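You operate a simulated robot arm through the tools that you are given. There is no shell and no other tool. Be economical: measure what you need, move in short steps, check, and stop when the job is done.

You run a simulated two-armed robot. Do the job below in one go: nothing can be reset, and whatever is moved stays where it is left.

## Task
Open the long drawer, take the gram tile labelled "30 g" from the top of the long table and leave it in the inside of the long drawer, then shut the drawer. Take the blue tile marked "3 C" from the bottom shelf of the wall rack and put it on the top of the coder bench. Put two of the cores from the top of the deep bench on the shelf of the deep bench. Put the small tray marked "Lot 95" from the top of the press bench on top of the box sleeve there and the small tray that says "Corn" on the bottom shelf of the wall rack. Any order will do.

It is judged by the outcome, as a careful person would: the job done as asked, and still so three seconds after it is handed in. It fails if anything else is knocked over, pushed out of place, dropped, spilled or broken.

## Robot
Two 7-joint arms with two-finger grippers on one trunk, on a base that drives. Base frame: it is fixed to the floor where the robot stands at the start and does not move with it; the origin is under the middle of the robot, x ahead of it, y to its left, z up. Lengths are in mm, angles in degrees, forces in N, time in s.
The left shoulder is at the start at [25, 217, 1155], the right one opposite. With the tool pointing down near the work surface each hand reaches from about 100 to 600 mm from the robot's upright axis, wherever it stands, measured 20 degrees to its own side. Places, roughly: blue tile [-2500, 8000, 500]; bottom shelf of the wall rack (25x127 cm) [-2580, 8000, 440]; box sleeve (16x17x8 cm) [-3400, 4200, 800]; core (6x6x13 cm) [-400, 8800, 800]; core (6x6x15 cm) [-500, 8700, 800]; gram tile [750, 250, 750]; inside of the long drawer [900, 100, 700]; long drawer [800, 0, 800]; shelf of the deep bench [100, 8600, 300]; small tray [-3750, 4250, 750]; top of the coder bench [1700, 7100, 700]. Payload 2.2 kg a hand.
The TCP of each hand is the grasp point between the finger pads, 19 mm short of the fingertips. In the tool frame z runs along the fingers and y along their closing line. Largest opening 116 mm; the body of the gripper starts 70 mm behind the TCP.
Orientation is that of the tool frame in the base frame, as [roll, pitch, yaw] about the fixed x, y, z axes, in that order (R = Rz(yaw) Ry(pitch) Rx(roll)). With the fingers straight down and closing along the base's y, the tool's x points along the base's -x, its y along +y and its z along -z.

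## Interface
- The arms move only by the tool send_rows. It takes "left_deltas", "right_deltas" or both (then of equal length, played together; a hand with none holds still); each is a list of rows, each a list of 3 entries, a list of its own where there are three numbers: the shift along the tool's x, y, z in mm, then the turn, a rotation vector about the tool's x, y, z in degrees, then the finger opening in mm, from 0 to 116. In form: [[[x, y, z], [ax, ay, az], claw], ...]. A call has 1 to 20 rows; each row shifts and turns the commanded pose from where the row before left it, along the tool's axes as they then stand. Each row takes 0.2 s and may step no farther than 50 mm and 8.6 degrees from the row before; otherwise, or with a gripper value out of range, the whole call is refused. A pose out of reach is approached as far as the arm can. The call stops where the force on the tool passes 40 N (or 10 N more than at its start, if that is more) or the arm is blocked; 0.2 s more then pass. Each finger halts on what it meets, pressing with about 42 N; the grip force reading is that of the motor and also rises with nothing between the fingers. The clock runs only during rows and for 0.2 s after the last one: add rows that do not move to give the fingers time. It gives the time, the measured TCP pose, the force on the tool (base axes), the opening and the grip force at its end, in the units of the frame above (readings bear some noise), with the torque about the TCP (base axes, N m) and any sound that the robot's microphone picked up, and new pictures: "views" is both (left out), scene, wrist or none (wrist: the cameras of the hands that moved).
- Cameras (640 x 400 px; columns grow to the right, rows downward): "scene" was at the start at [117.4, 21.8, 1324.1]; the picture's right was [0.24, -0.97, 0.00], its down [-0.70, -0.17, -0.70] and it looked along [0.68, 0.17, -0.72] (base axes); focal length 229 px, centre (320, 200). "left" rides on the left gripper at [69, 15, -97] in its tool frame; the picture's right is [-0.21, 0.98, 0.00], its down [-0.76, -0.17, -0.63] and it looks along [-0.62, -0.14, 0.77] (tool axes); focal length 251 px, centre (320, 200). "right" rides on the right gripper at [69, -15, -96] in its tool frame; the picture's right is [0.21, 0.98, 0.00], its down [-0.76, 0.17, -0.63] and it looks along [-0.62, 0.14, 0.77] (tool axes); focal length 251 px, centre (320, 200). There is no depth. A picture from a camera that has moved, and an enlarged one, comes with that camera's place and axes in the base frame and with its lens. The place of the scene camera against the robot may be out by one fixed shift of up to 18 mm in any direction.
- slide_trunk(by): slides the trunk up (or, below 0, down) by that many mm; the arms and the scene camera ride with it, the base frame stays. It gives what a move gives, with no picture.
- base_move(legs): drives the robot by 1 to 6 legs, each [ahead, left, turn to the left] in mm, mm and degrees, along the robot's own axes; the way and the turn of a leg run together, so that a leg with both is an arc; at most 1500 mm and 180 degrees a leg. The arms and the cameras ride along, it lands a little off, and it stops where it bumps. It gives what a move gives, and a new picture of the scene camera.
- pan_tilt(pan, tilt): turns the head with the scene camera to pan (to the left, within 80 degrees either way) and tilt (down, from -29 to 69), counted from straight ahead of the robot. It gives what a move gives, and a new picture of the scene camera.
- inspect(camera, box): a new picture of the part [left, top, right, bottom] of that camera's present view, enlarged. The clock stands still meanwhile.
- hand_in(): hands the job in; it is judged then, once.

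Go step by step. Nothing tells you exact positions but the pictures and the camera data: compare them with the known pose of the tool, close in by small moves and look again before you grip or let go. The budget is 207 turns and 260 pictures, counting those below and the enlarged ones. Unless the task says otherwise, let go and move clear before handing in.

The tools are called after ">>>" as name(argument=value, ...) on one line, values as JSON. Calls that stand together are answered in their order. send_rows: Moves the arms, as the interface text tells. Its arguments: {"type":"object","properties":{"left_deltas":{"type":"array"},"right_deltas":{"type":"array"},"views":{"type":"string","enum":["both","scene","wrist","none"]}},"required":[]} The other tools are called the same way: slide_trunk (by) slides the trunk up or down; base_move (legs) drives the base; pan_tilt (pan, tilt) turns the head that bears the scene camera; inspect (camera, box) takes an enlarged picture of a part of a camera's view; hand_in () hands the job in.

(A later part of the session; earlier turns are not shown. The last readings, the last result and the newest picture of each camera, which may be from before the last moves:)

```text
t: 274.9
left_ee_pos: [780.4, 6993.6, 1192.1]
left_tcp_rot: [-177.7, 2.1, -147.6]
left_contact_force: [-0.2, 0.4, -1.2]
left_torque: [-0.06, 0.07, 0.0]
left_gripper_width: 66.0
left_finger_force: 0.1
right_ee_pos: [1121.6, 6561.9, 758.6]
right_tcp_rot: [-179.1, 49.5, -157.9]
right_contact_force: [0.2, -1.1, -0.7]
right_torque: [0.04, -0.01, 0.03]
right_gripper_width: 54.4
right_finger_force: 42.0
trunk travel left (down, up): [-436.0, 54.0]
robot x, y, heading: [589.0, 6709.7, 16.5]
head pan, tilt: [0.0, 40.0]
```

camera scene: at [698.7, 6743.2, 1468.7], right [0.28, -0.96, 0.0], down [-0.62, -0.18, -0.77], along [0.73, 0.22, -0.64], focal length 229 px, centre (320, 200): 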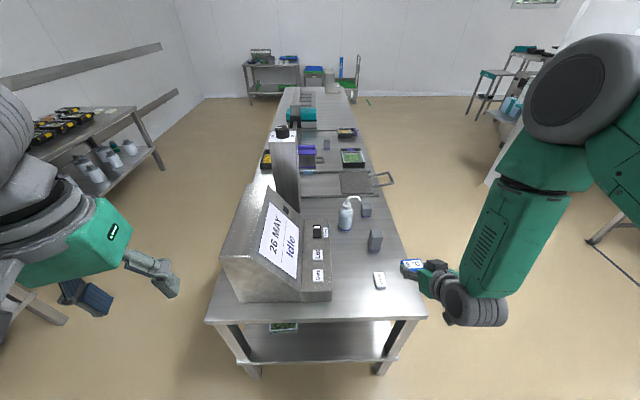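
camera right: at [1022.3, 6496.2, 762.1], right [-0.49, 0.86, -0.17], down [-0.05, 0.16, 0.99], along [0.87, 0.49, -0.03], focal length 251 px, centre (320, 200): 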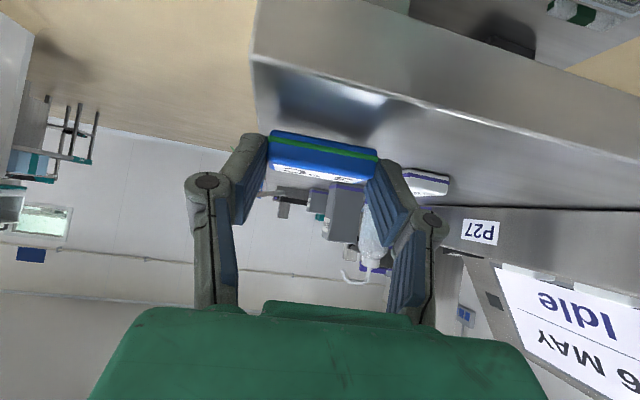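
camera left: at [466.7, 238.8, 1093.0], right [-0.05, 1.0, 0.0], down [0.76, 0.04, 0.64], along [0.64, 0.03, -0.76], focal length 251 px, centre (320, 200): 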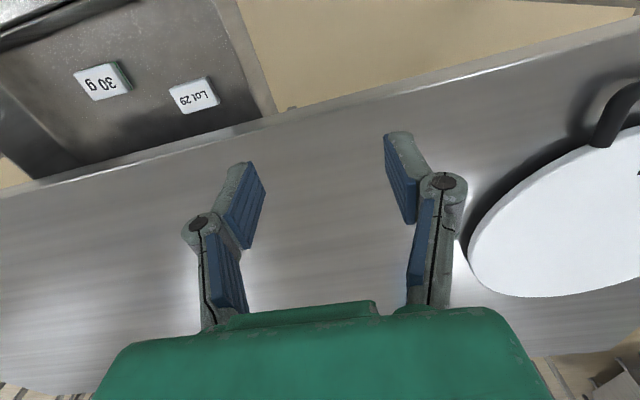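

Amplitude is about ±10 mm and falling. I shift 12 mm left and wait once more.

>>> send_rows(right_deltas=[[[0, 4, 0], [0, 0, 0], 45], [[0, 4, 0], [0, 0, 0], 45], [[0, 4, 0], [0, 0, 0], 45], [[0, 0, 0], [0, 0, 0], 45], [[0, 0, 0], [0, 0, 0], 45], [[0, 0, 0], [0, 0, 0], 45], [[0, 0, 0], [0, 0, 0], 45], [[0, 0, 0], [0, 0, 0], 45], [[0, 0, 0], [0, 0, 0], 45], [[0, 0, 0], [0, 0, 0], 45], [[0, 0, 0], [0, 0, 0], 45], [[0, 0, 0], [0, 0, 0], 45], [[0, 0, 0], [0, 0, 0], 45], [[0, 0, 0], [0, 0, 0], 45], [[0, 0, 0], [0, 0, 0], 45], [[0, 0, 0], [0, 0, 0], 45], [[0, 0, 0], [0, 0, 0], 45], [[0, 0, 0], [0, 0, 0], 45], [[0, 0, 0], [0, 0, 0], 45], [[0, 0, 0], [0, 0, 0], 45]], views="none")

>>> send_rows(right_deltas=[[[0, 0, 0], [0, 0, 0], 45], [[0, 0, 0], [0, 0, 0], 45], [[0, 0, 0], [0, 0, 0], 45], [[0, 0, 0], [0, 0, 0], 45], [[0, 0, 0], [0, 0, 0], 45], [[0, 0, 0], [0, 0, 0], 45], [[0, 0, 0], [0, 0, 0], 45], [[0, 0, 0], [0, 0, 0], 45], [[0, 0, 0], [0, 0, 0], 45], [[0, 0, 0], [0, 0, 0], 45], [[0, 0, 0], [0, 0, 0], 45], [[0, 0, 0], [0, 0, 0], 45], [[0, 0, 0], [0, 0, 0], 45], [[0, 0, 0], [0, 0, 0], 45], [[0, 0, 0], [0, 0, 0], 45], [[0, 0, 0], [0, 0, 0], 45], [[0, 0, 0], [0, 0, 0], 45], [[0, 0, 0], [0, 0, 0], 45], [[0, 0, 0], [0, 0, 0], 45], [[0, 0, 0], [0, 0, 0], 45]], views="none")

>>> send_rows(right_deltas=[[[0, 0, 0], [0, 0, 0], 45]], views="wrist")

>>> inspect(camera="scene", box=[330, 230, 490, 330])

```text
t: 279.1
left_ee_pos: [777.1, 7007.6, 1189.9]
left_tcp_rot: [-177.0, 1.8, -147.3]
left_contact_force: [-0.2, -0.1, 0.4]
left_torque: [-0.03, -0.03, 0.01]
left_gripper_width: 65.9
left_finger_force: 0.0
right_ee_pos: [1114.3, 6583.9, 761.9]
right_tcp_rot: [-178.3, 49.6, -157.2]
right_contact_force: [-0.5, -0.3, 0.2]
right_torque: [-0.01, -0.03, -0.02]
right_gripper_width: 54.6
right_finger_force: 41.8
trunk travel left (down, up): [-436.0, 54.0]
robot x, y, heading: [582.6, 6713.4, 16.6]
head pan, tilt: [0.0, 40.0]
```

```text
t: 283.2
left_ee_pos: [777.5, 7004.4, 1189.6]
left_tcp_rot: [-177.2, 1.8, -147.3]
left_contact_force: [0.3, -0.3, -0.4]
left_torque: [0.01, 0.0, 0.0]
left_gripper_width: 65.8
left_finger_force: 0.0
right_ee_pos: [1115.6, 6581.3, 761.1]
right_tcp_rot: [-178.5, 49.5, -157.4]
right_contact_force: [0.5, 0.4, 0.5]
right_torque: [0.01, 0.01, 0.01]
right_gripper_width: 54.2
right_finger_force: 42.3
trunk travel left (down, up): [-436.0, 54.0]
robot x, y, heading: [585.1, 6710.6, 16.7]
head pan, tilt: [0.0, 40.0]
```

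```text
t: 283.6
left_ee_pos: [778.3, 7003.6, 1190.6]
left_tcp_rot: [-177.2, 1.7, -147.3]
left_contact_force: [-0.9, 0.7, 0.0]
left_torque: [0.0, -0.01, 0.02]
left_gripper_width: 66.0
left_finger_force: 0.0
right_ee_pos: [1115.8, 6581.7, 760.5]
right_tcp_rot: [-178.6, 49.5, -157.4]
right_contact_force: [-0.5, 0.5, -0.7]
right_torque: [-0.01, 0.02, -0.01]
right_gripper_width: 54.6
right_finger_force: 42.1
trunk travel left (down, up): [-436.0, 54.0]
robot x, y, heading: [585.5, 6712.8, 16.6]
head pan, tilt: [0.0, 40.0]
camera right: at [1010.1, 6524.6, 771.3], right [-0.49, 0.85, -0.18], down [-0.06, 0.17, 0.98], along [0.87, 0.49, -0.04], focal length 251 px, centre (320, 200)
```

right: 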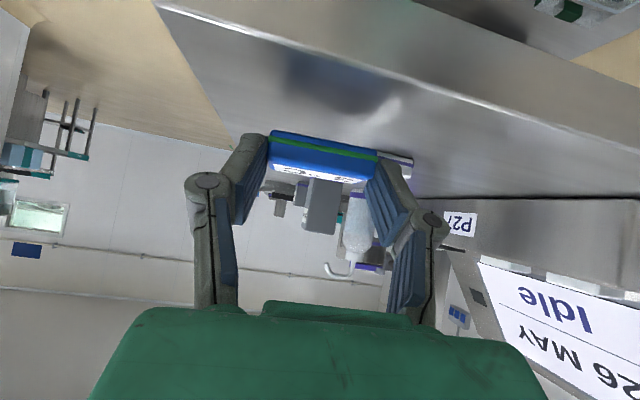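

```text
4.00 times, centred on (410, 280) of scene
camera zoom: at [701.9, 6747.8, 1468.2], right [0.29, -0.96, 0.0], down [-0.62, -0.18, -0.76], along [0.73, 0.22, -0.65], focal length 916 px, centre (-40, -120)
```

zoom: 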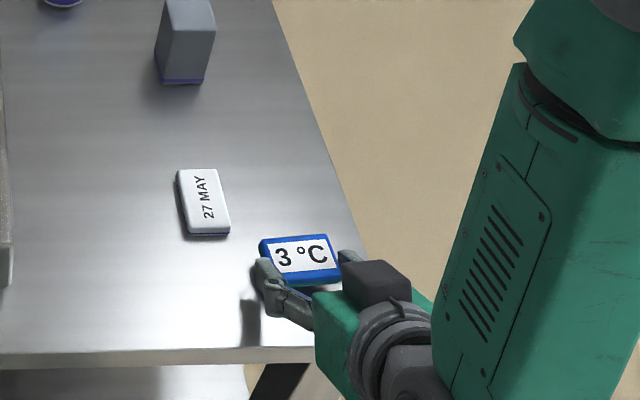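

Settled. I creep down to contact.

>>> send_rows(right_deltas=[[[3, 0, 2.6], [0, 0, 0], 45], [[3, 0, 2.6], [0, 0, 0], 45], [[2.3, 0, 2], [0, 0, 0], 45], [[2.3, 0, 2], [0, 0, 0], 45], [[0, 0, 0], [0, 0, 0], 45]], views="none")

>>> inspect(camera="scene", box=[330, 230, 490, 330])

```text
t: 284.9
left_ee_pos: [777.3, 7004.0, 1190.5]
left_tcp_rot: [-177.2, 1.8, -147.3]
left_contact_force: [0.0, -0.2, 0.0]
left_torque: [0.0, 0.0, 0.03]
left_gripper_width: 66.1
left_finger_force: 0.0
right_ee_pos: [1115.8, 6579.8, 745.5]
right_tcp_rot: [-178.5, 49.6, -157.4]
right_contact_force: [-0.2, -0.3, -0.1]
right_torque: [0.02, -0.05, -0.03]
right_gripper_width: 54.5
right_finger_force: 42.0
trunk travel left (down, up): [-436.0, 54.0]
robot x, y, heading: [585.5, 6710.7, 16.9]
head pan, tilt: [0.0, 40.0]
```

```text
4.00 times, centred on (410, 280) of scene
camera zoom: at [701.8, 6747.8, 1468.2], right [0.29, -0.96, 0.0], down [-0.62, -0.18, -0.76], along [0.73, 0.22, -0.65], focal length 916 px, centre (-40, -120)
```

zoom: 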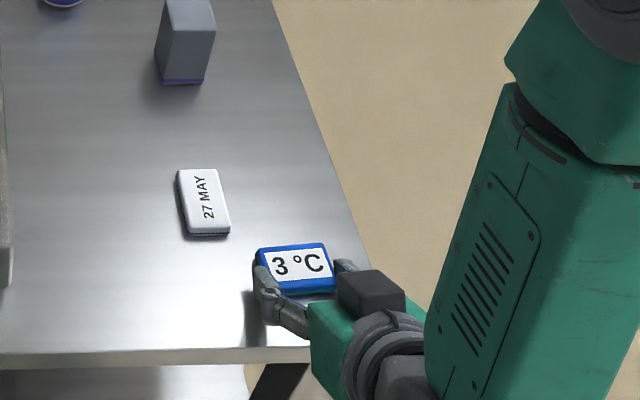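

>>> send_rows(right_deltas=[[[2.3, 0, 2], [0, 0, 0], 45], [[2.3, 0, 2], [0, 0, 0], 45], [[2.3, 0, 2], [0, 0, 0], 45], [[0, 0, 0], [0, 0, 0], 45]], views="none")

```text
t: 285.9
left_ee_pos: [775.5, 7004.7, 1192.4]
left_tcp_rot: [-177.2, 1.9, -147.5]
left_contact_force: [0.5, 0.0, 0.3]
left_torque: [-0.02, 0.01, -0.05]
left_gripper_width: 66.2
left_finger_force: 0.1
right_ee_pos: [1118.9, 6582.3, 742.1]
right_tcp_rot: [-178.4, 50.3, -157.1]
right_contact_force: [-5.7, 0.0, 22.1]
right_torque: [0.01, 0.03, 0.01]
right_gripper_width: 54.8
right_finger_force: 42.1
trunk travel left (down, up): [-436.0, 54.0]
robot x, y, heading: [581.9, 6709.7, 16.7]
head pan, tilt: [0.0, 40.0]
stopped in row 4 (right hand): the force on the tool passed its limit at 44 N (the readings are from after the stop); the commanded pose is now the measured one
```

Contact. I release and withdraw back and up.

>>> send_rows(right_deltas=[[[-0.8, 0, -0.6], [0, 0, 0], 60], [[0, 0, 0], [0, 0, 0], 74], [[-4, 0, -8], [0, 0, 0], 74], [[-12, 0, -22], [0, 0, 0], 74], [[-20, 0, -35], [0, 0, 0], 74], [[-20, 0, -35], [0, 0, 0], 74], [[0, 0, 0], [0, 0, 0], 74]], views="none")

>>> inspect(camera="scene", box=[330, 230, 490, 330])

```text
t: 287.5
left_ee_pos: [779.2, 7003.9, 1190.8]
left_tcp_rot: [-177.2, 1.9, -147.3]
left_contact_force: [0.4, 0.2, -0.5]
left_torque: [0.02, -0.01, -0.01]
left_gripper_width: 65.9
left_finger_force: 0.1
right_ee_pos: [1079.5, 6566.3, 846.8]
right_tcp_rot: [-178.4, 49.9, -157.2]
right_contact_force: [0.7, 0.1, 0.6]
right_torque: [0.02, -0.04, 0.0]
right_gripper_width: 74.2
right_finger_force: 0.0
trunk travel left (down, up): [-436.0, 54.0]
robot x, y, heading: [584.9, 6707.3, 16.5]
head pan, tilt: [0.0, 40.0]
```

```text
4.00 times, centred on (410, 280) of scene
camera zoom: at [701.8, 6748.0, 1468.2], right [0.29, -0.96, 0.0], down [-0.62, -0.18, -0.76], along [0.73, 0.22, -0.65], focal length 916 px, centre (-40, -120)
```

zoom: 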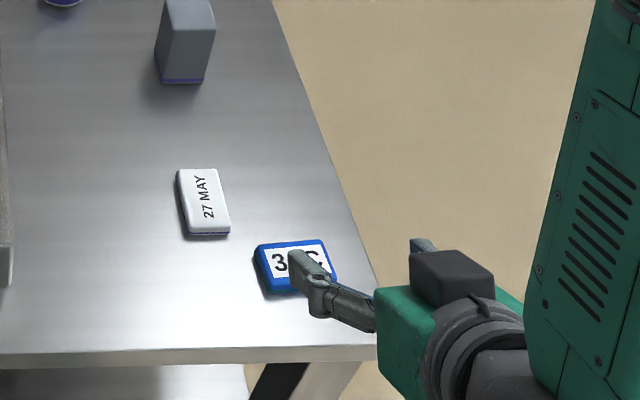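

The 3 °C tile is on the coder bench. Now to the deep bench's west end: I back off and drive around.

>>> base_move(legs=[[-500, 0, 0], [0, 850, 0], [-950, 0, 0], [0, 1000, 0]])

>>> pan_tilt(pan=10, tilt=35)

```text
t: 303.8
left_ee_pos: [-1159.8, 8300.9, 1191.9]
left_tcp_rot: [-177.4, 1.9, -146.2]
left_contact_force: [-0.6, -1.0, -0.2]
left_torque: [0.04, 0.01, 0.01]
left_gripper_width: 66.1
left_finger_force: 0.0
right_ee_pos: [-850.7, 7872.2, 844.0]
right_tcp_rot: [-178.9, 50.1, -156.5]
right_contact_force: [0.3, -0.3, -0.8]
right_torque: [0.04, 0.02, 0.07]
right_gripper_width: 74.1
right_finger_force: 0.1
trunk travel left (down, up): [-436.0, 54.0]
robot x, y, heading: [-1349.7, 8009.8, 17.7]
head pan, tilt: [0.0, 40.0]
camera scene: at [-1231.0, 8041.8, 1468.2], right [0.3, -0.95, -0.01], down [-0.62, -0.19, -0.76], along [0.73, 0.24, -0.65], focal length 229 px, centre (320, 200)
```

scene: 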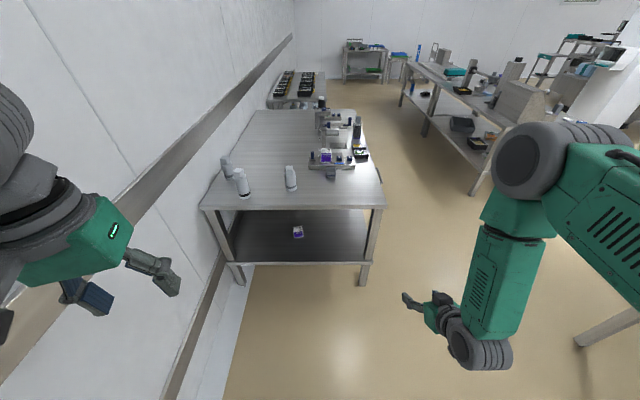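

```text
t: 304.5
left_ee_pos: [-1161.5, 8301.9, 1191.9]
left_tcp_rot: [-177.2, 1.9, -146.0]
left_contact_force: [0.9, -0.3, -0.5]
left_torque: [-0.02, 0.0, -0.03]
left_gripper_width: 65.9
left_finger_force: 0.0
right_ee_pos: [-852.0, 7870.7, 847.0]
right_tcp_rot: [-178.6, 50.1, -156.3]
right_contact_force: [0.5, 0.6, 0.5]
right_torque: [0.02, 0.0, 0.04]
right_gripper_width: 74.1
right_finger_force: 0.0
trunk travel left (down, up): [-436.0, 54.0]
robot x, y, heading: [-1350.0, 8009.2, 17.5]
head pan, tilt: [10.0, 35.0]
camera scene: at [-1235.5, 8060.9, 1475.8], right [0.46, -0.89, 0.0], down [-0.51, -0.27, -0.82], along [0.72, 0.38, -0.58], focal length 229 px, centre (320, 200)
```

scene: 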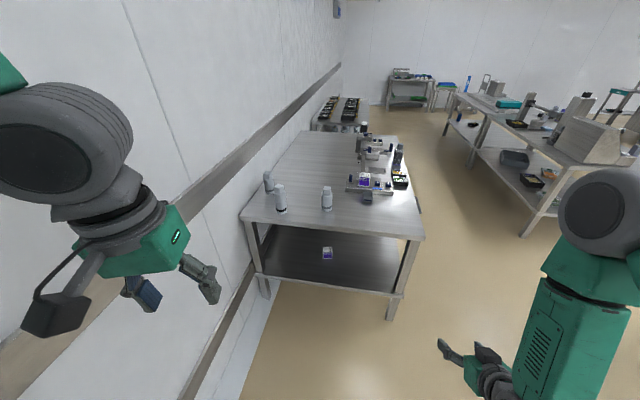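

I see what look like three white cores near the west end. I zoom in.

>>> inspect(camera="scene", box=[230, 150, 430, 275])

```text
3.20 times, centred on (330, 212) of scene
camera zoom: at [-1235.5, 8060.9, 1475.8], right [0.46, -0.89, 0.0], down [-0.51, -0.27, -0.82], along [0.72, 0.38, -0.58], focal length 733 px, centre (288, 160)
```

zoom: 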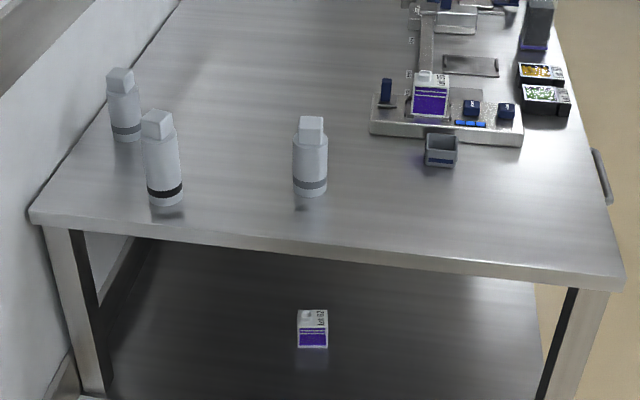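

Three cores stand near the west edge: A at about [-457, 8435], B [-578, 8617], C behind it. I'll use the left hand, tilted 45°; I turn it now and pull the right hand back.

>>> send_rows(left_deltas=[[[0, 0, 0], [0, 0, 8], 100], [[0, 0, 0], [0, 0, 8], 100], [[0, 0, 0], [0, -7.7, 0], 100], [[0, 0, 0], [0, -7.7, 0], 100], [[0, 0, 0], [0, -7.7, 0], 100], [[0, 0, 0], [0, -7.7, 0], 100], [[0, 0, 0], [0, -7.7, 0], 100], [[0, 0, 0], [0, -7.7, 0], 100], [[0, 0, 0], [0, 0, 0], 100]], right_deltas=[[[32, 0, -38], [0, 0, 0], 74], [[32, 0, -38], [0, 0, 0], 74], [[32, 0, -38], [0, 0, 0], 74], [[32, 0, -38], [0, 0, 0], 74], [[0, 0, 0], [0, 0, 0], 74], [[0, 0, 0], [0, 0, 0], 74], [[0, 0, 0], [0, 0, 0], 74], [[0, 0, 0], [0, 0, 0], 74], [[0, 0, 0], [0, 0, 0], 74]], views="none")

>>> slide_trunk(by=-150)

>>> base_move(legs=[[250, -100, 0]])

```text
t: 306.5
left_ee_pos: [-1011.7, 8299.8, 1265.5]
left_tcp_rot: [-176.8, 49.0, -160.0]
left_contact_force: [-0.3, -0.2, 0.2]
left_torque: [0.01, 0.03, -0.01]
left_gripper_width: 100.1
left_finger_force: 0.1
left hand out of reach, approached as far as the arm can: row 1, 3, 4, 5, 6, 7, 8
right_ee_pos: [-1035.3, 7797.8, 845.2]
right_tcp_rot: [-178.5, 50.1, -156.3]
right_contact_force: [0.5, -0.1, -0.3]
right_torque: [-0.03, 0.01, 0.0]
right_gripper_width: 74.2
right_finger_force: 0.1
trunk travel left (down, up): [-436.0, 54.0]
robot x, y, heading: [-1350.0, 8010.5, 17.7]
head pan, tilt: [10.0, 35.0]
```

```text
t: 308.2
left_ee_pos: [-1014.0, 8303.2, 1114.5]
left_tcp_rot: [-176.5, 48.8, -159.7]
left_contact_force: [0.0, 0.7, 1.2]
left_torque: [-0.02, 0.0, -0.03]
left_gripper_width: 99.5
left_finger_force: 0.1
right_ee_pos: [-1035.0, 7800.6, 697.0]
right_tcp_rot: [-178.3, 50.1, -156.2]
right_contact_force: [-0.8, -0.4, 0.0]
right_torque: [0.01, -0.01, 0.01]
right_gripper_width: 73.9
right_finger_force: 0.1
trunk travel left (down, up): [-286.0, 204.0]
robot x, y, heading: [-1350.2, 8011.1, 17.7]
head pan, tilt: [10.0, 35.0]
```

```text
t: 310.1
left_ee_pos: [-746.6, 8291.7, 1113.4]
left_tcp_rot: [-176.2, 48.7, -159.0]
left_contact_force: [0.9, 0.3, -1.5]
left_torque: [0.0, -0.04, 0.02]
left_gripper_width: 100.2
left_finger_force: 0.0
right_ee_pos: [-765.9, 7787.3, 697.2]
right_tcp_rot: [-178.0, 50.2, -155.7]
right_contact_force: [0.4, 0.4, 0.5]
right_torque: [-0.03, 0.02, -0.02]
right_gripper_width: 74.0
right_finger_force: 0.0
trunk travel left (down, up): [-286.0, 204.0]
robot x, y, heading: [-1083.4, 7993.2, 18.1]
head pan, tilt: [10.0, 35.0]
camera scene: at [-969.9, 8052.9, 1325.8], right [0.47, -0.88, 0.0], down [-0.51, -0.27, -0.82], along [0.72, 0.38, -0.58], focal length 229 px, centre (320, 200)
```

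scene: 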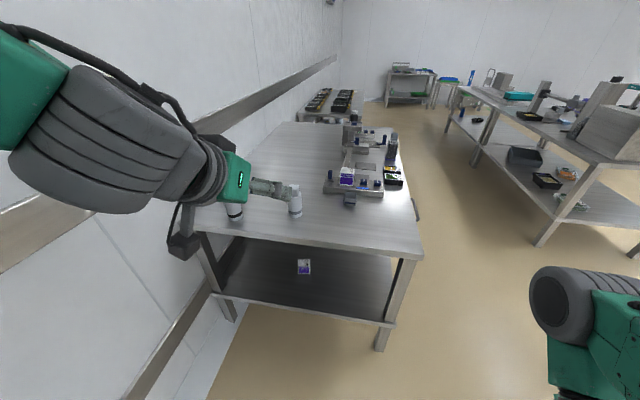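

The left hand approaches above the bench edge. I look through its camera.

>>> inspect(camera="left", box=[0, 0, 640, 400])

>>> inspect(camera="scene", box=[180, 130, 436, 290])

```text
1.00 times, centred on (320, 200) of left (not enlarged: the box is as wide or as high as the picture)
camera zoom: at [-863.5, 8269.9, 1124.0], right [-0.17, 0.98, 0.12], down [0.06, -0.11, 0.99], along [0.98, 0.17, -0.04], focal length 251 px, centre (320, 200)
```

zoom: 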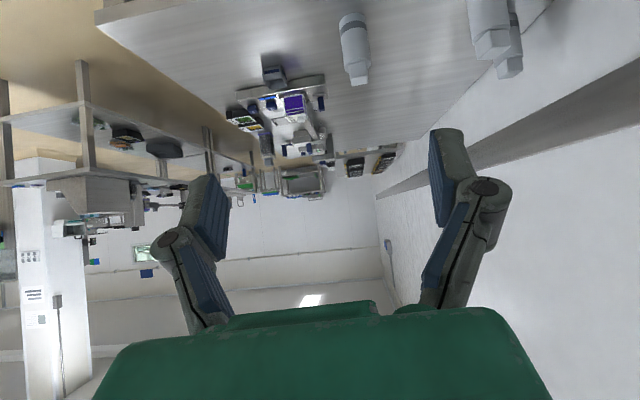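

```text
2.50 times, centred on (308, 210) of scene
camera zoom: at [-969.9, 8052.9, 1325.8], right [0.47, -0.88, 0.0], down [-0.51, -0.27, -0.82], along [0.72, 0.38, -0.58], focal length 573 px, centre (350, 175)
```

zoom: 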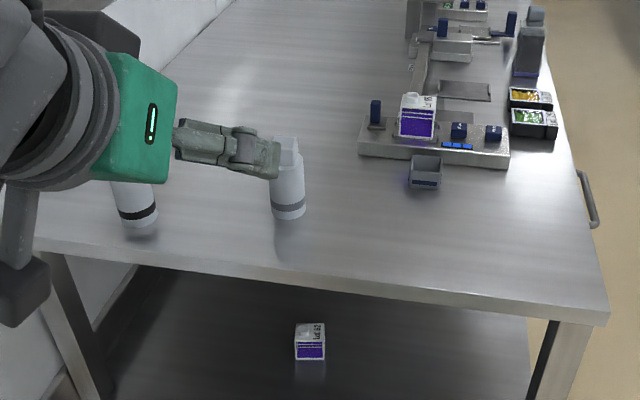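

Core A's base is at about [-428, 8446] with the bench top near z 765. I drive 150 mm forward and bring the left hand to a pre-grasp pose in front of it.

>>> base_move(legs=[[150, 0, 0]])

>>> send_rows(left_deltas=[[[21, 7, 36], [-3.8, 0, 0], 100], [[21, 7, 36], [0, 0, 0], 100], [[21, 7, 36], [0, 0, 0], 100], [[21, 7, 36], [0, 0, 0], 100], [[21, 7, 36], [0, 0, 0], 100], [[21, 0, 36], [0, 0, 0], 100], [[10, 0, 18], [0, 0, 0], 100], [[0, 0, 0], [0, 0, 0], 100]], views="wrist")

>>> inspect(camera="scene", box=[180, 150, 436, 310])

```text
t: 311.5
left_ee_pos: [-600.9, 8329.6, 1115.3]
left_tcp_rot: [-176.6, 48.8, -159.7]
left_contact_force: [-0.4, 0.0, -0.3]
left_torque: [0.01, 0.05, 0.03]
left_gripper_width: 100.0
left_finger_force: 0.1
right_ee_pos: [-622.0, 7827.8, 696.4]
right_tcp_rot: [-178.6, 50.3, -156.2]
right_contact_force: [0.6, 0.3, -0.6]
right_torque: [0.01, 0.03, 0.01]
right_gripper_width: 74.0
right_finger_force: 0.0
trunk travel left (down, up): [-286.0, 204.0]
robot x, y, heading: [-939.2, 8037.1, 18.0]
head pan, tilt: [10.0, 35.0]
camera scene: at [-823.4, 8090.1, 1325.9], right [0.47, -0.88, 0.0], down [-0.51, -0.27, -0.82], along [0.72, 0.38, -0.58], focal length 229 px, centre (320, 200)
```

scene: 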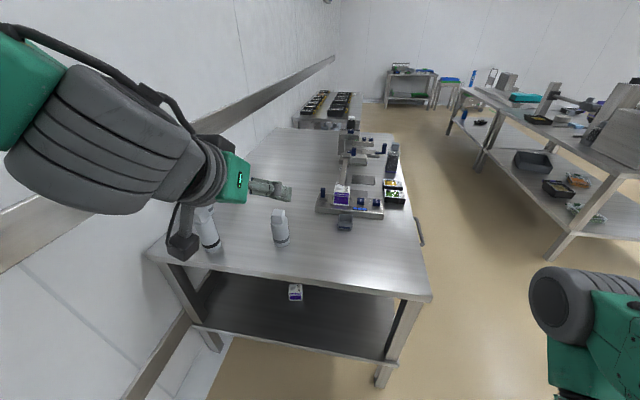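

```text
t: 313.3
left_ee_pos: [-533.6, 8394.7, 857.5]
left_tcp_rot: [179.7, 48.9, -159.5]
left_contact_force: [-0.5, -0.2, 0.2]
left_torque: [0.0, 0.0, -0.01]
left_gripper_width: 100.0
left_finger_force: 0.1
right_ee_pos: [-623.5, 7829.4, 697.3]
right_tcp_rot: [-178.3, 50.2, -155.9]
right_contact_force: [0.9, 0.4, -0.4]
right_torque: [-0.01, 0.01, -0.04]
right_gripper_width: 74.2
right_finger_force: 0.1
trunk travel left (down, up): [-286.0, 204.0]
robot x, y, heading: [-935.4, 8039.0, 17.8]
head pan, tilt: [10.0, 35.0]
camera left: at [-650.0, 8366.9, 868.7], right [-0.21, 0.96, 0.16], down [0.08, -0.15, 0.99], along [0.97, 0.22, -0.04], focal length 251 px, centre (320, 200)
```

left: 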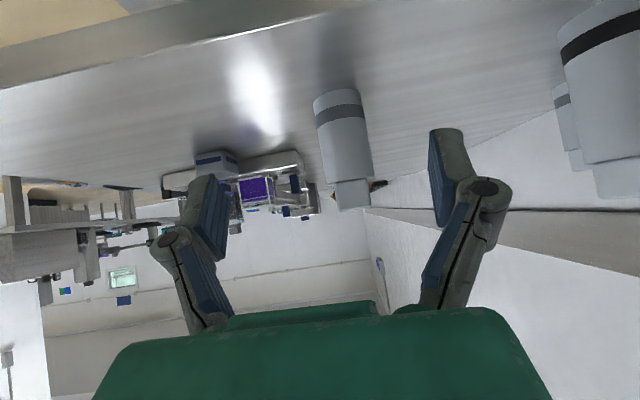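

```text
2.50 times, centred on (308, 230) of scene
camera zoom: at [-823.8, 8093.8, 1325.8], right [0.47, -0.88, 0.0], down [-0.51, -0.27, -0.82], along [0.72, 0.38, -0.58], focal length 573 px, centre (350, 125)
```

zoom: 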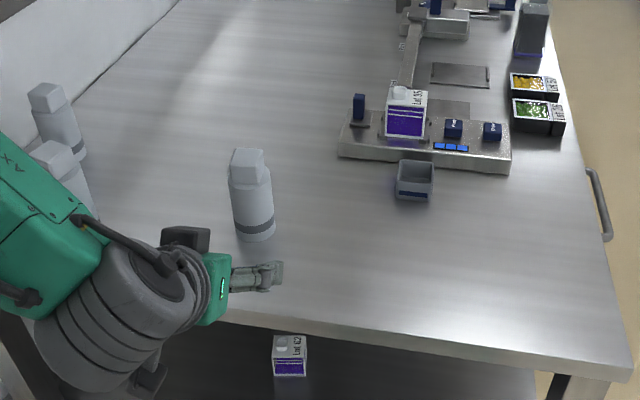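

A is about 117 mm ahead and 17 mm left of the TCP. I correct sideways, drop 30 mm, and advance half way.

>>> send_rows(left_deltas=[[[11, 9, 10], [0, 0, 0], 100], [[11, 8, 10], [0, 0, 0], 100], [[-20, 0, 22.6], [0, 0, 0], 100], [[-20, 0, 22.6], [0, 0, 0], 100], [[0, 0, 0], [0, 0, 0], 100]], views="wrist")

```text
t: 314.5
left_ee_pos: [-480.1, 8432.0, 828.6]
left_tcp_rot: [179.8, 48.9, -159.5]
left_contact_force: [0.3, -1.0, 0.5]
left_torque: [0.0, 0.01, 0.0]
left_gripper_width: 99.9
left_finger_force: 0.0
right_ee_pos: [-624.7, 7828.4, 698.1]
right_tcp_rot: [-178.2, 50.3, -155.8]
right_contact_force: [-0.5, -0.2, -1.2]
right_torque: [-0.01, -0.02, -0.04]
right_gripper_width: 74.0
right_finger_force: 0.0
trunk travel left (down, up): [-286.0, 204.0]
robot x, y, heading: [-936.1, 8042.7, 18.0]
head pan, tilt: [10.0, 35.0]
camera left: at [-597.3, 8404.6, 839.7], right [-0.21, 0.96, 0.16], down [0.08, -0.15, 0.99], along [0.97, 0.22, -0.04], focal length 251 px, centre (320, 200)
```

left: 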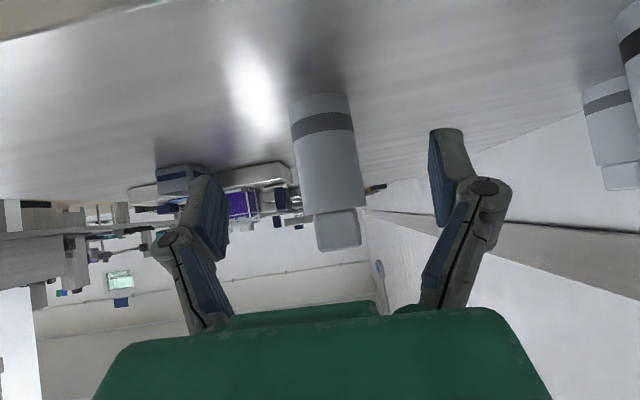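

A is now 72 mm straight ahead. I advance and look.

>>> send_rows(left_deltas=[[[-15.3, 1, 17.6], [0, 0, 0], 100], [[-15.3, 1, 17.6], [0, 0, 0], 100], [[-12, 0, 14], [0, 0, 0], 100], [[0, 0, 0], [0, 0, 0], 100]], views="wrist")

>>> inspect(camera="scene", box=[200, 170, 360, 270])

```text
t: 315.5
left_ee_pos: [-422.2, 8456.5, 828.3]
left_tcp_rot: [179.9, 49.0, -159.6]
left_contact_force: [-0.1, -0.3, 0.5]
left_torque: [-0.02, 0.06, 0.02]
left_gripper_width: 99.7
left_finger_force: 0.1
right_ee_pos: [-623.7, 7827.3, 697.4]
right_tcp_rot: [-178.2, 50.3, -156.0]
right_contact_force: [0.3, 1.1, -0.1]
right_torque: [-0.01, 0.02, -0.03]
right_gripper_width: 73.9
right_finger_force: 0.0
trunk travel left (down, up): [-286.0, 204.0]
robot x, y, heading: [-939.4, 8036.6, 17.8]
head pan, tilt: [10.0, 35.0]
camera left: at [-539.2, 8429.5, 839.7], right [-0.21, 0.96, 0.16], down [0.08, -0.15, 0.99], along [0.97, 0.22, -0.04], focal length 251 px, centre (320, 200)
```

left: 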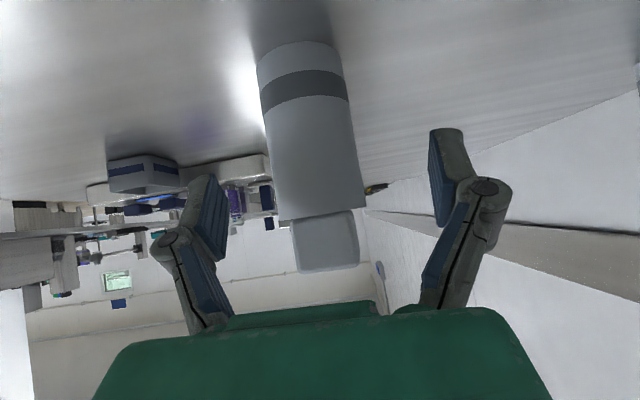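

```text
4.00 times, centred on (280, 220) of scene
camera zoom: at [-823.6, 8094.0, 1325.7], right [0.47, -0.88, 0.0], down [-0.51, -0.27, -0.82], along [0.72, 0.38, -0.58], focal length 916 px, centre (480, 120)
```

zoom: 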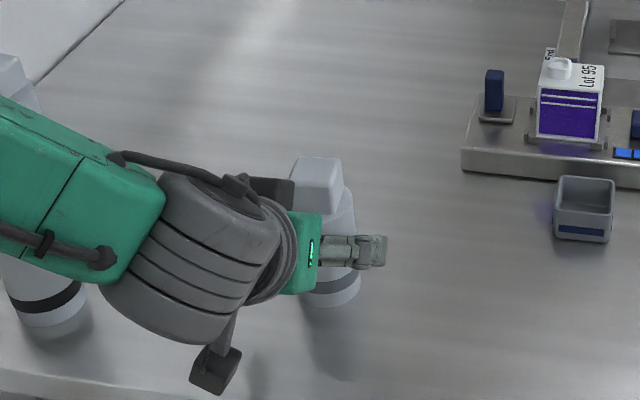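

About 20 mm more, then close on the body.

>>> send_rows(left_deltas=[[[-7, 2, 8], [0, 0, 0], 100], [[-6, 0, 7], [0, 0, 0], 100], [[0, 0, 0], [0, 0, 0], 60], [[0, 0, 0], [0, 0, 0], 40], [[0, 0, 0], [0, 0, 0], 40], [[0, 0, 0], [0, 0, 0], 40]], views="wrist")

```text
t: 316.9
left_ee_pos: [-406.2, 8466.3, 828.1]
left_tcp_rot: [179.7, 48.8, -159.5]
left_contact_force: [0.3, -0.2, 0.7]
left_torque: [0.02, -0.06, -0.02]
left_gripper_width: 53.3
left_finger_force: 41.9
right_ee_pos: [-624.3, 7828.4, 696.4]
right_tcp_rot: [-178.3, 50.4, -156.0]
right_contact_force: [-0.2, -0.1, -0.2]
right_torque: [-0.02, -0.01, 0.0]
right_gripper_width: 74.1
right_finger_force: 0.1
trunk travel left (down, up): [-286.0, 204.0]
robot x, y, heading: [-934.3, 8038.9, 17.8]
head pan, tilt: [10.0, 35.0]
camera left: at [-520.7, 8437.5, 839.3], right [-0.21, 0.96, 0.16], down [0.08, -0.15, 0.99], along [0.97, 0.22, -0.04], focal length 251 px, centre (320, 200)
```

left: 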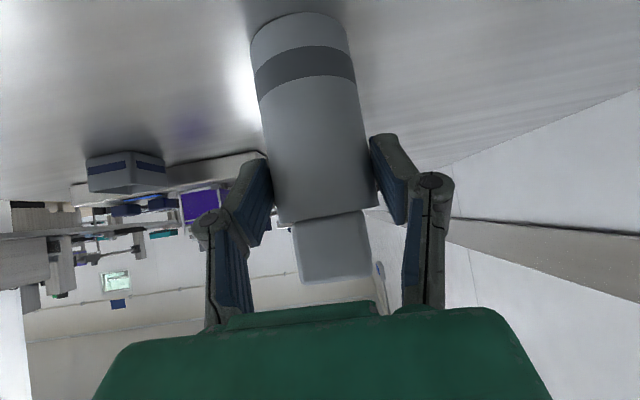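

A is gripped. I lift it, back away, and lower the trunk for the shelf.

>>> send_rows(left_deltas=[[[-8, 0, -7], [0, 0, 0], 40], [[-22, 0, -19], [0, 0, 0], 40], [[-30, 0, -26], [0, 0, 0], 40], [[0, 0, 0], [0, 0, 0], 40]], views="none")

>>> base_move(legs=[[-450, 0, 0]])

>>> slide_trunk(by=-280)

>>> send_rows(left_deltas=[[[12, 0, 40], [0, 0, 0], 40], [[12, 0, 40], [0, 0, 0], 40], [[12, 0, 40], [0, 0, 0], 40], [[12, 0, 40], [0, 0, 0], 40], [[12, 0, 40], [0, 0, 0], 40], [[12, 0, 40], [0, 0, 0], 40], [[0, 0, 0], [0, 0, 0], 40]], views="scene")

```text
t: 317.9
left_ee_pos: [-404.5, 8466.6, 908.4]
left_tcp_rot: [179.7, 48.8, -159.5]
left_contact_force: [-0.1, 0.8, -0.9]
left_torque: [-0.01, 0.01, 0.0]
left_gripper_width: 53.0
left_finger_force: 42.1
right_ee_pos: [-622.6, 7828.8, 696.6]
right_tcp_rot: [-178.3, 50.1, -156.0]
right_contact_force: [-0.2, 0.1, 0.5]
right_torque: [0.01, 0.02, 0.0]
right_gripper_width: 74.0
right_finger_force: 0.0
trunk travel left (down, up): [-286.0, 204.0]
robot x, y, heading: [-935.7, 8038.3, 17.8]
head pan, tilt: [10.0, 35.0]
```

```text
t: 320.6
left_ee_pos: [-837.2, 8330.4, 907.8]
left_tcp_rot: [179.7, 48.9, -159.0]
left_contact_force: [0.2, 0.4, -0.4]
left_torque: [0.02, 0.0, 0.0]
left_gripper_width: 53.1
left_finger_force: 41.3
right_ee_pos: [-1051.2, 7692.4, 697.7]
right_tcp_rot: [-178.2, 50.4, -155.6]
right_contact_force: [-0.5, -0.5, 0.0]
right_torque: [-0.02, 0.01, -0.03]
right_gripper_width: 74.0
right_finger_force: 0.1
trunk travel left (down, up): [-286.0, 204.0]
robot x, y, heading: [-1365.3, 7901.6, 18.1]
head pan, tilt: [10.0, 35.0]
camera scene: at [-1252.9, 7955.8, 1325.7], right [0.47, -0.88, 0.0], down [-0.51, -0.27, -0.82], along [0.72, 0.39, -0.58], focal length 229 px, centre (320, 200)
```

scene: 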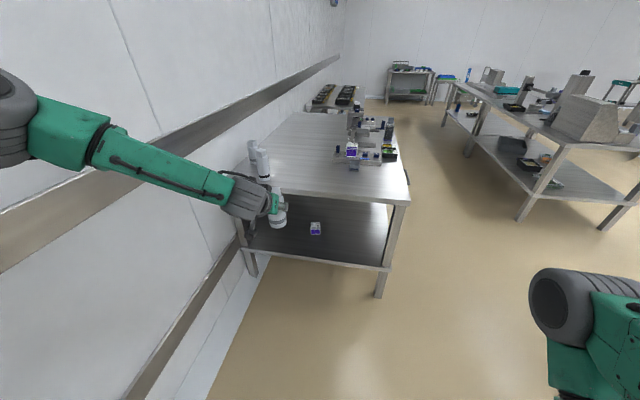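

```text
t: 323.5
left_ee_pos: [-839.9, 8328.8, 630.6]
left_tcp_rot: [179.8, 49.1, -159.1]
left_contact_force: [0.7, -0.4, -0.9]
left_torque: [0.0, 0.01, -0.01]
left_gripper_width: 52.7
left_finger_force: 41.7
right_ee_pos: [-1053.4, 7691.6, 417.6]
right_tcp_rot: [-178.4, 50.5, -155.5]
right_contact_force: [0.0, 0.2, -0.1]
right_torque: [-0.03, -0.02, 0.02]
right_gripper_width: 73.8
right_finger_force: 0.0
trunk travel left (down, up): [-6.0, 484.0]
robot x, y, heading: [-1365.5, 7899.6, 18.4]
head pan, tilt: [10.0, 35.0]
```

```text
t: 325.1
left_ee_pos: [-713.3, 8378.9, 418.5]
left_tcp_rot: [179.7, 49.0, -159.1]
left_contact_force: [-0.7, -0.1, -0.5]
left_torque: [0.01, 0.0, 0.01]
left_gripper_width: 53.2
left_finger_force: 42.0
right_ee_pos: [-1052.7, 7689.9, 418.3]
right_tcp_rot: [-178.4, 50.4, -155.6]
right_contact_force: [-0.2, 0.2, 0.5]
right_torque: [0.01, -0.01, 0.0]
right_gripper_width: 73.8
right_finger_force: 0.0
trunk travel left (down, up): [-6.0, 484.0]
robot x, y, heading: [-1366.0, 7899.4, 18.1]
head pan, tilt: [10.0, 35.0]
camera scene: at [-1252.7, 7955.1, 1045.7], right [0.47, -0.88, 0.0], down [-0.51, -0.27, -0.82], along [0.72, 0.39, -0.58], focal length 229 px, centre (320, 200)
```

scene: 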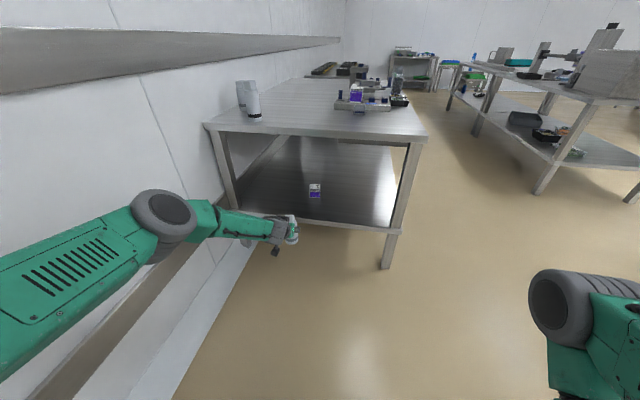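

I raise 40 mm for clearance, shift right 155 and approach to just short of the shelf.

>>> send_rows(left_deltas=[[[-30, 0, -26], [0, 0, 0], 40], [[0, 0, 0], [0, 0, 0], 40]], views="none")

>>> base_move(legs=[[0, -155, 0], [180, 0, 0]])

>>> inspect(camera="left", box=[0, 0, 640, 400])

```text
t: 325.7
left_ee_pos: [-714.7, 8378.0, 458.4]
left_tcp_rot: [179.7, 48.9, -159.2]
left_contact_force: [0.2, -0.3, 0.6]
left_torque: [0.02, 0.0, -0.01]
left_gripper_width: 52.8
left_finger_force: 41.9
right_ee_pos: [-1053.5, 7691.7, 417.9]
right_tcp_rot: [-178.3, 50.5, -155.5]
right_contact_force: [-0.4, -0.1, 0.0]
right_torque: [-0.01, -0.01, 0.01]
right_gripper_width: 74.1
right_finger_force: 0.0
trunk travel left (down, up): [-6.0, 484.0]
robot x, y, heading: [-1366.5, 7901.6, 18.2]
head pan, tilt: [10.0, 35.0]
```

```text
t: 328.2
left_ee_pos: [-495.0, 8289.8, 457.1]
left_tcp_rot: [179.6, 49.1, -158.9]
left_contact_force: [0.2, 0.1, -0.5]
left_torque: [-0.02, 0.02, -0.01]
left_gripper_width: 52.9
left_finger_force: 41.7
right_ee_pos: [-832.5, 7600.8, 416.9]
right_tcp_rot: [-178.4, 50.4, -155.4]
right_contact_force: [-0.4, 0.2, 0.2]
right_torque: [0.01, -0.02, 0.03]
right_gripper_width: 73.9
right_finger_force: 0.1
trunk travel left (down, up): [-6.0, 484.0]
robot x, y, heading: [-1149.1, 7807.8, 18.3]
head pan, tilt: [10.0, 35.0]
camera scene: at [-1032.1, 7864.2, 1045.5], right [0.48, -0.88, 0.0], down [-0.51, -0.27, -0.82], along [0.72, 0.39, -0.58], focal length 229 px, centre (320, 200)
```

scene: 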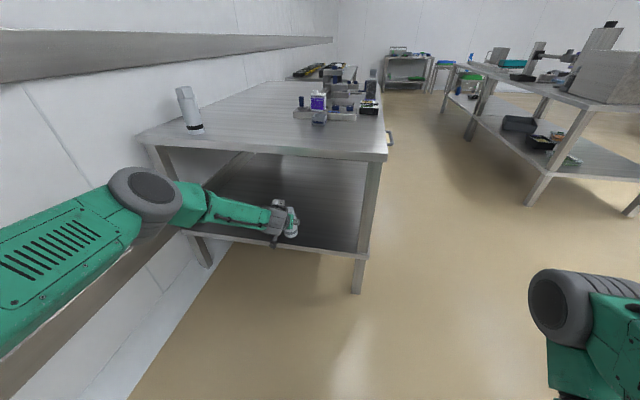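

```text
1.00 times, centred on (320, 200) of left (not enlarged: the box is as wide or as high as the picture)
camera zoom: at [-611.7, 8260.9, 468.8], right [-0.22, 0.96, 0.17], down [0.08, -0.15, 0.99], along [0.97, 0.23, -0.04], focal length 251 px, centre (320, 200)
```

zoom: 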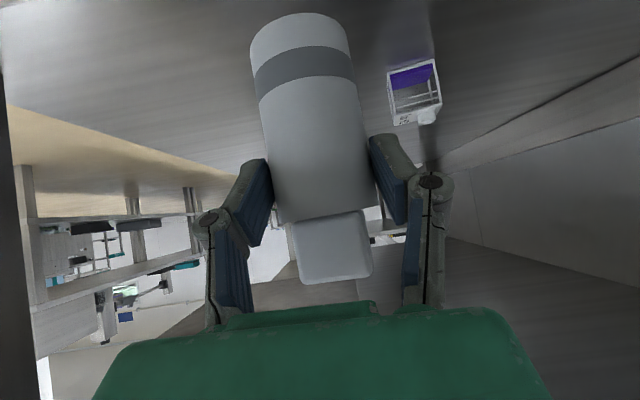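

The box on the shelf is visible; shelf z≈296. I go 112 mm farther in, then lower.

>>> base_move(legs=[[112, 0, 0]])

>>> send_rows(left_deltas=[[[20, 0, 17.5], [0, 0, 0], 40], [[20, 0, 17.5], [0, 0, 0], 40], [[10, 0, 9], [0, 0, 0], 40], [[0, 0, 0], [0, 0, 0], 40]], views="wrist")

>>> inspect(camera="scene", box=[160, 120, 400, 270])

```text
t: 329.4
left_ee_pos: [-389.4, 8323.6, 459.9]
left_tcp_rot: [179.8, 49.1, -159.0]
left_contact_force: [-0.2, -0.1, -1.6]
left_torque: [-0.01, 0.0, -0.03]
left_gripper_width: 52.9
left_finger_force: 42.1
right_ee_pos: [-725.4, 7637.6, 419.0]
right_tcp_rot: [-178.2, 50.7, -155.3]
right_contact_force: [-0.3, -0.4, 0.4]
right_torque: [0.01, 0.0, 0.0]
right_gripper_width: 74.1
right_finger_force: 0.0
trunk travel left (down, up): [-6.0, 484.0]
robot x, y, heading: [-1040.9, 7841.2, 18.4]
head pan, tilt: [10.0, 35.0]
camera scene: at [-925.3, 7899.7, 1045.5], right [0.47, -0.88, 0.0], down [-0.51, -0.27, -0.82], along [0.72, 0.39, -0.58], focal length 229 px, centre (320, 200)
```

scene: 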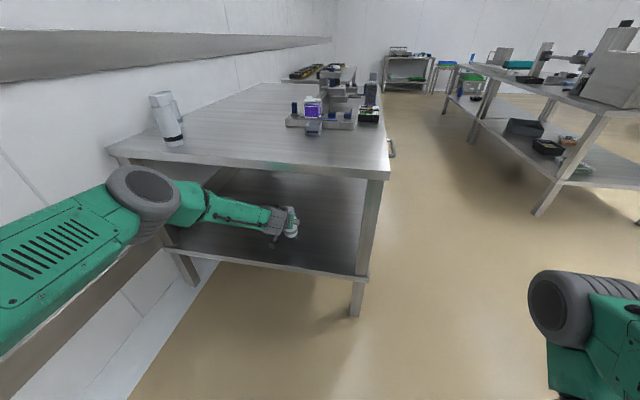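

```text
t: 330.4
left_ee_pos: [-390.7, 8324.3, 397.9]
left_tcp_rot: [179.9, 49.4, -158.9]
left_contact_force: [0.6, -0.2, -0.4]
left_torque: [0.03, -0.01, 0.04]
left_gripper_width: 53.1
left_finger_force: 42.0
right_ee_pos: [-728.8, 7636.0, 419.2]
right_tcp_rot: [-178.3, 50.8, -155.4]
right_contact_force: [0.1, -1.1, -0.1]
right_torque: [0.0, 0.01, -0.01]
right_gripper_width: 74.2
right_finger_force: 0.1
trunk travel left (down, up): [-6.0, 484.0]
robot x, y, heading: [-1037.4, 7847.4, 18.2]
head pan, tilt: [10.0, 35.0]
camera left: at [-505.4, 8295.3, 406.6], right [-0.22, 0.96, 0.17], down [0.07, -0.15, 0.99], along [0.97, 0.23, -0.04], focal length 251 px, centre (320, 200)
```

left: 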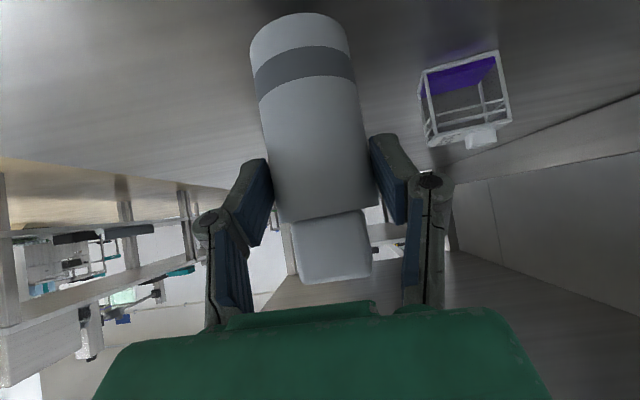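

```text
2.67 times, centred on (280, 195) of scene
camera zoom: at [-925.9, 7900.1, 1045.6], right [0.47, -0.88, 0.0], down [-0.51, -0.27, -0.82], along [0.72, 0.39, -0.58], focal length 611 px, centre (427, 213)
```

zoom: 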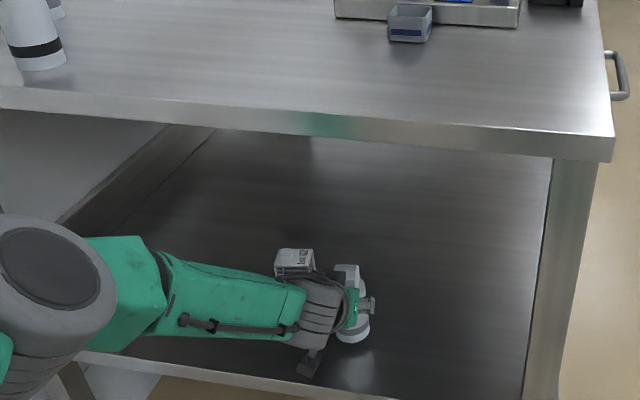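

The core is over the shelf. I lower further and creep to contact.

>>> send_rows(left_deltas=[[[9, 0, 8], [0, 0, 0], 40], [[9, 0, 8], [0, 0, 0], 40], [[3, 0, 2.6], [0, 0, 0], 40], [[3, 0, 2.6], [0, 0, 0], 40], [[3, 0, 2.6], [0, 0, 0], 40], [[0, 0, 0], [0, 0, 0], 40]], views="none")

```text
t: 331.8
left_ee_pos: [-386.8, 8324.5, 369.5]
left_tcp_rot: [179.6, 50.0, -159.1]
left_contact_force: [5.6, 0.5, 33.3]
left_torque: [0.46, -0.7, -0.22]
left_gripper_width: 52.6
left_finger_force: 41.8
right_ee_pos: [-728.6, 7635.0, 419.7]
right_tcp_rot: [-178.3, 51.1, -155.4]
right_contact_force: [0.4, 0.1, -0.8]
right_torque: [0.0, -0.01, -0.01]
right_gripper_width: 74.1
right_finger_force: 0.1
trunk travel left (down, up): [-6.0, 484.0]
robot x, y, heading: [-1041.2, 7844.8, 18.3]
head pan, tilt: [10.0, 35.0]
```

Contact. I ease off, open, and withdraw straight back.

>>> send_rows(left_deltas=[[[-1.5, 0, -1.3], [0, 0, 0], 40], [[0, 0, 0], [0, 0, 0], 60], [[0, 0, 0], [0, 0, 0], 80], [[0, 0, 0], [0, 0, 0], 96], [[13, 0, -15], [0, 0, 0], 96], [[20, 0, -23], [0, 0, 0], 96], [[25, 0, -29], [0, 0, 0], 96], [[25, 0, -29], [0, 0, 0], 96], [[0, 0, 0], [0, 0, 0], 96]], views="wrist")

```text
t: 333.8
left_ee_pos: [-494.6, 8273.1, 361.9]
left_tcp_rot: [178.9, 49.2, -158.8]
left_contact_force: [0.1, -0.4, -0.4]
left_torque: [-0.01, -0.02, 0.01]
left_gripper_width: 95.9
left_finger_force: 0.1
left hand out of reach, approached as far as the arm can: row 7, 8
right_ee_pos: [-728.1, 7637.2, 419.6]
right_tcp_rot: [-178.2, 50.8, -155.5]
right_contact_force: [-0.2, 0.1, 0.5]
right_torque: [-0.01, 0.0, 0.01]
right_gripper_width: 74.2
right_finger_force: 0.1
trunk travel left (down, up): [-6.0, 484.0]
robot x, y, heading: [-1041.1, 7844.1, 18.3]
head pan, tilt: [10.0, 35.0]
camera left: at [-610.1, 8241.6, 371.4], right [-0.23, 0.96, 0.17], down [0.08, -0.16, 0.98], along [0.97, 0.25, -0.04], focal length 251 px, centre (320, 200)
```

left: 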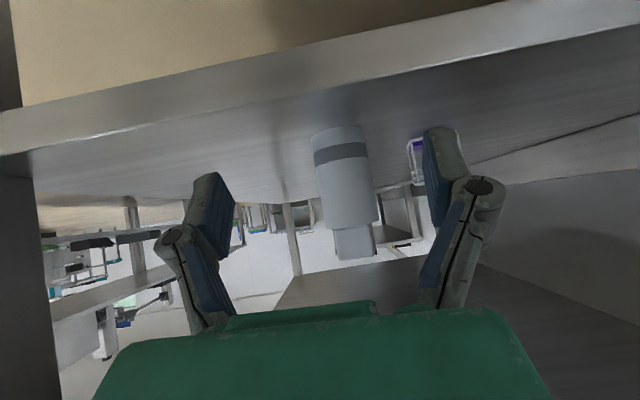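

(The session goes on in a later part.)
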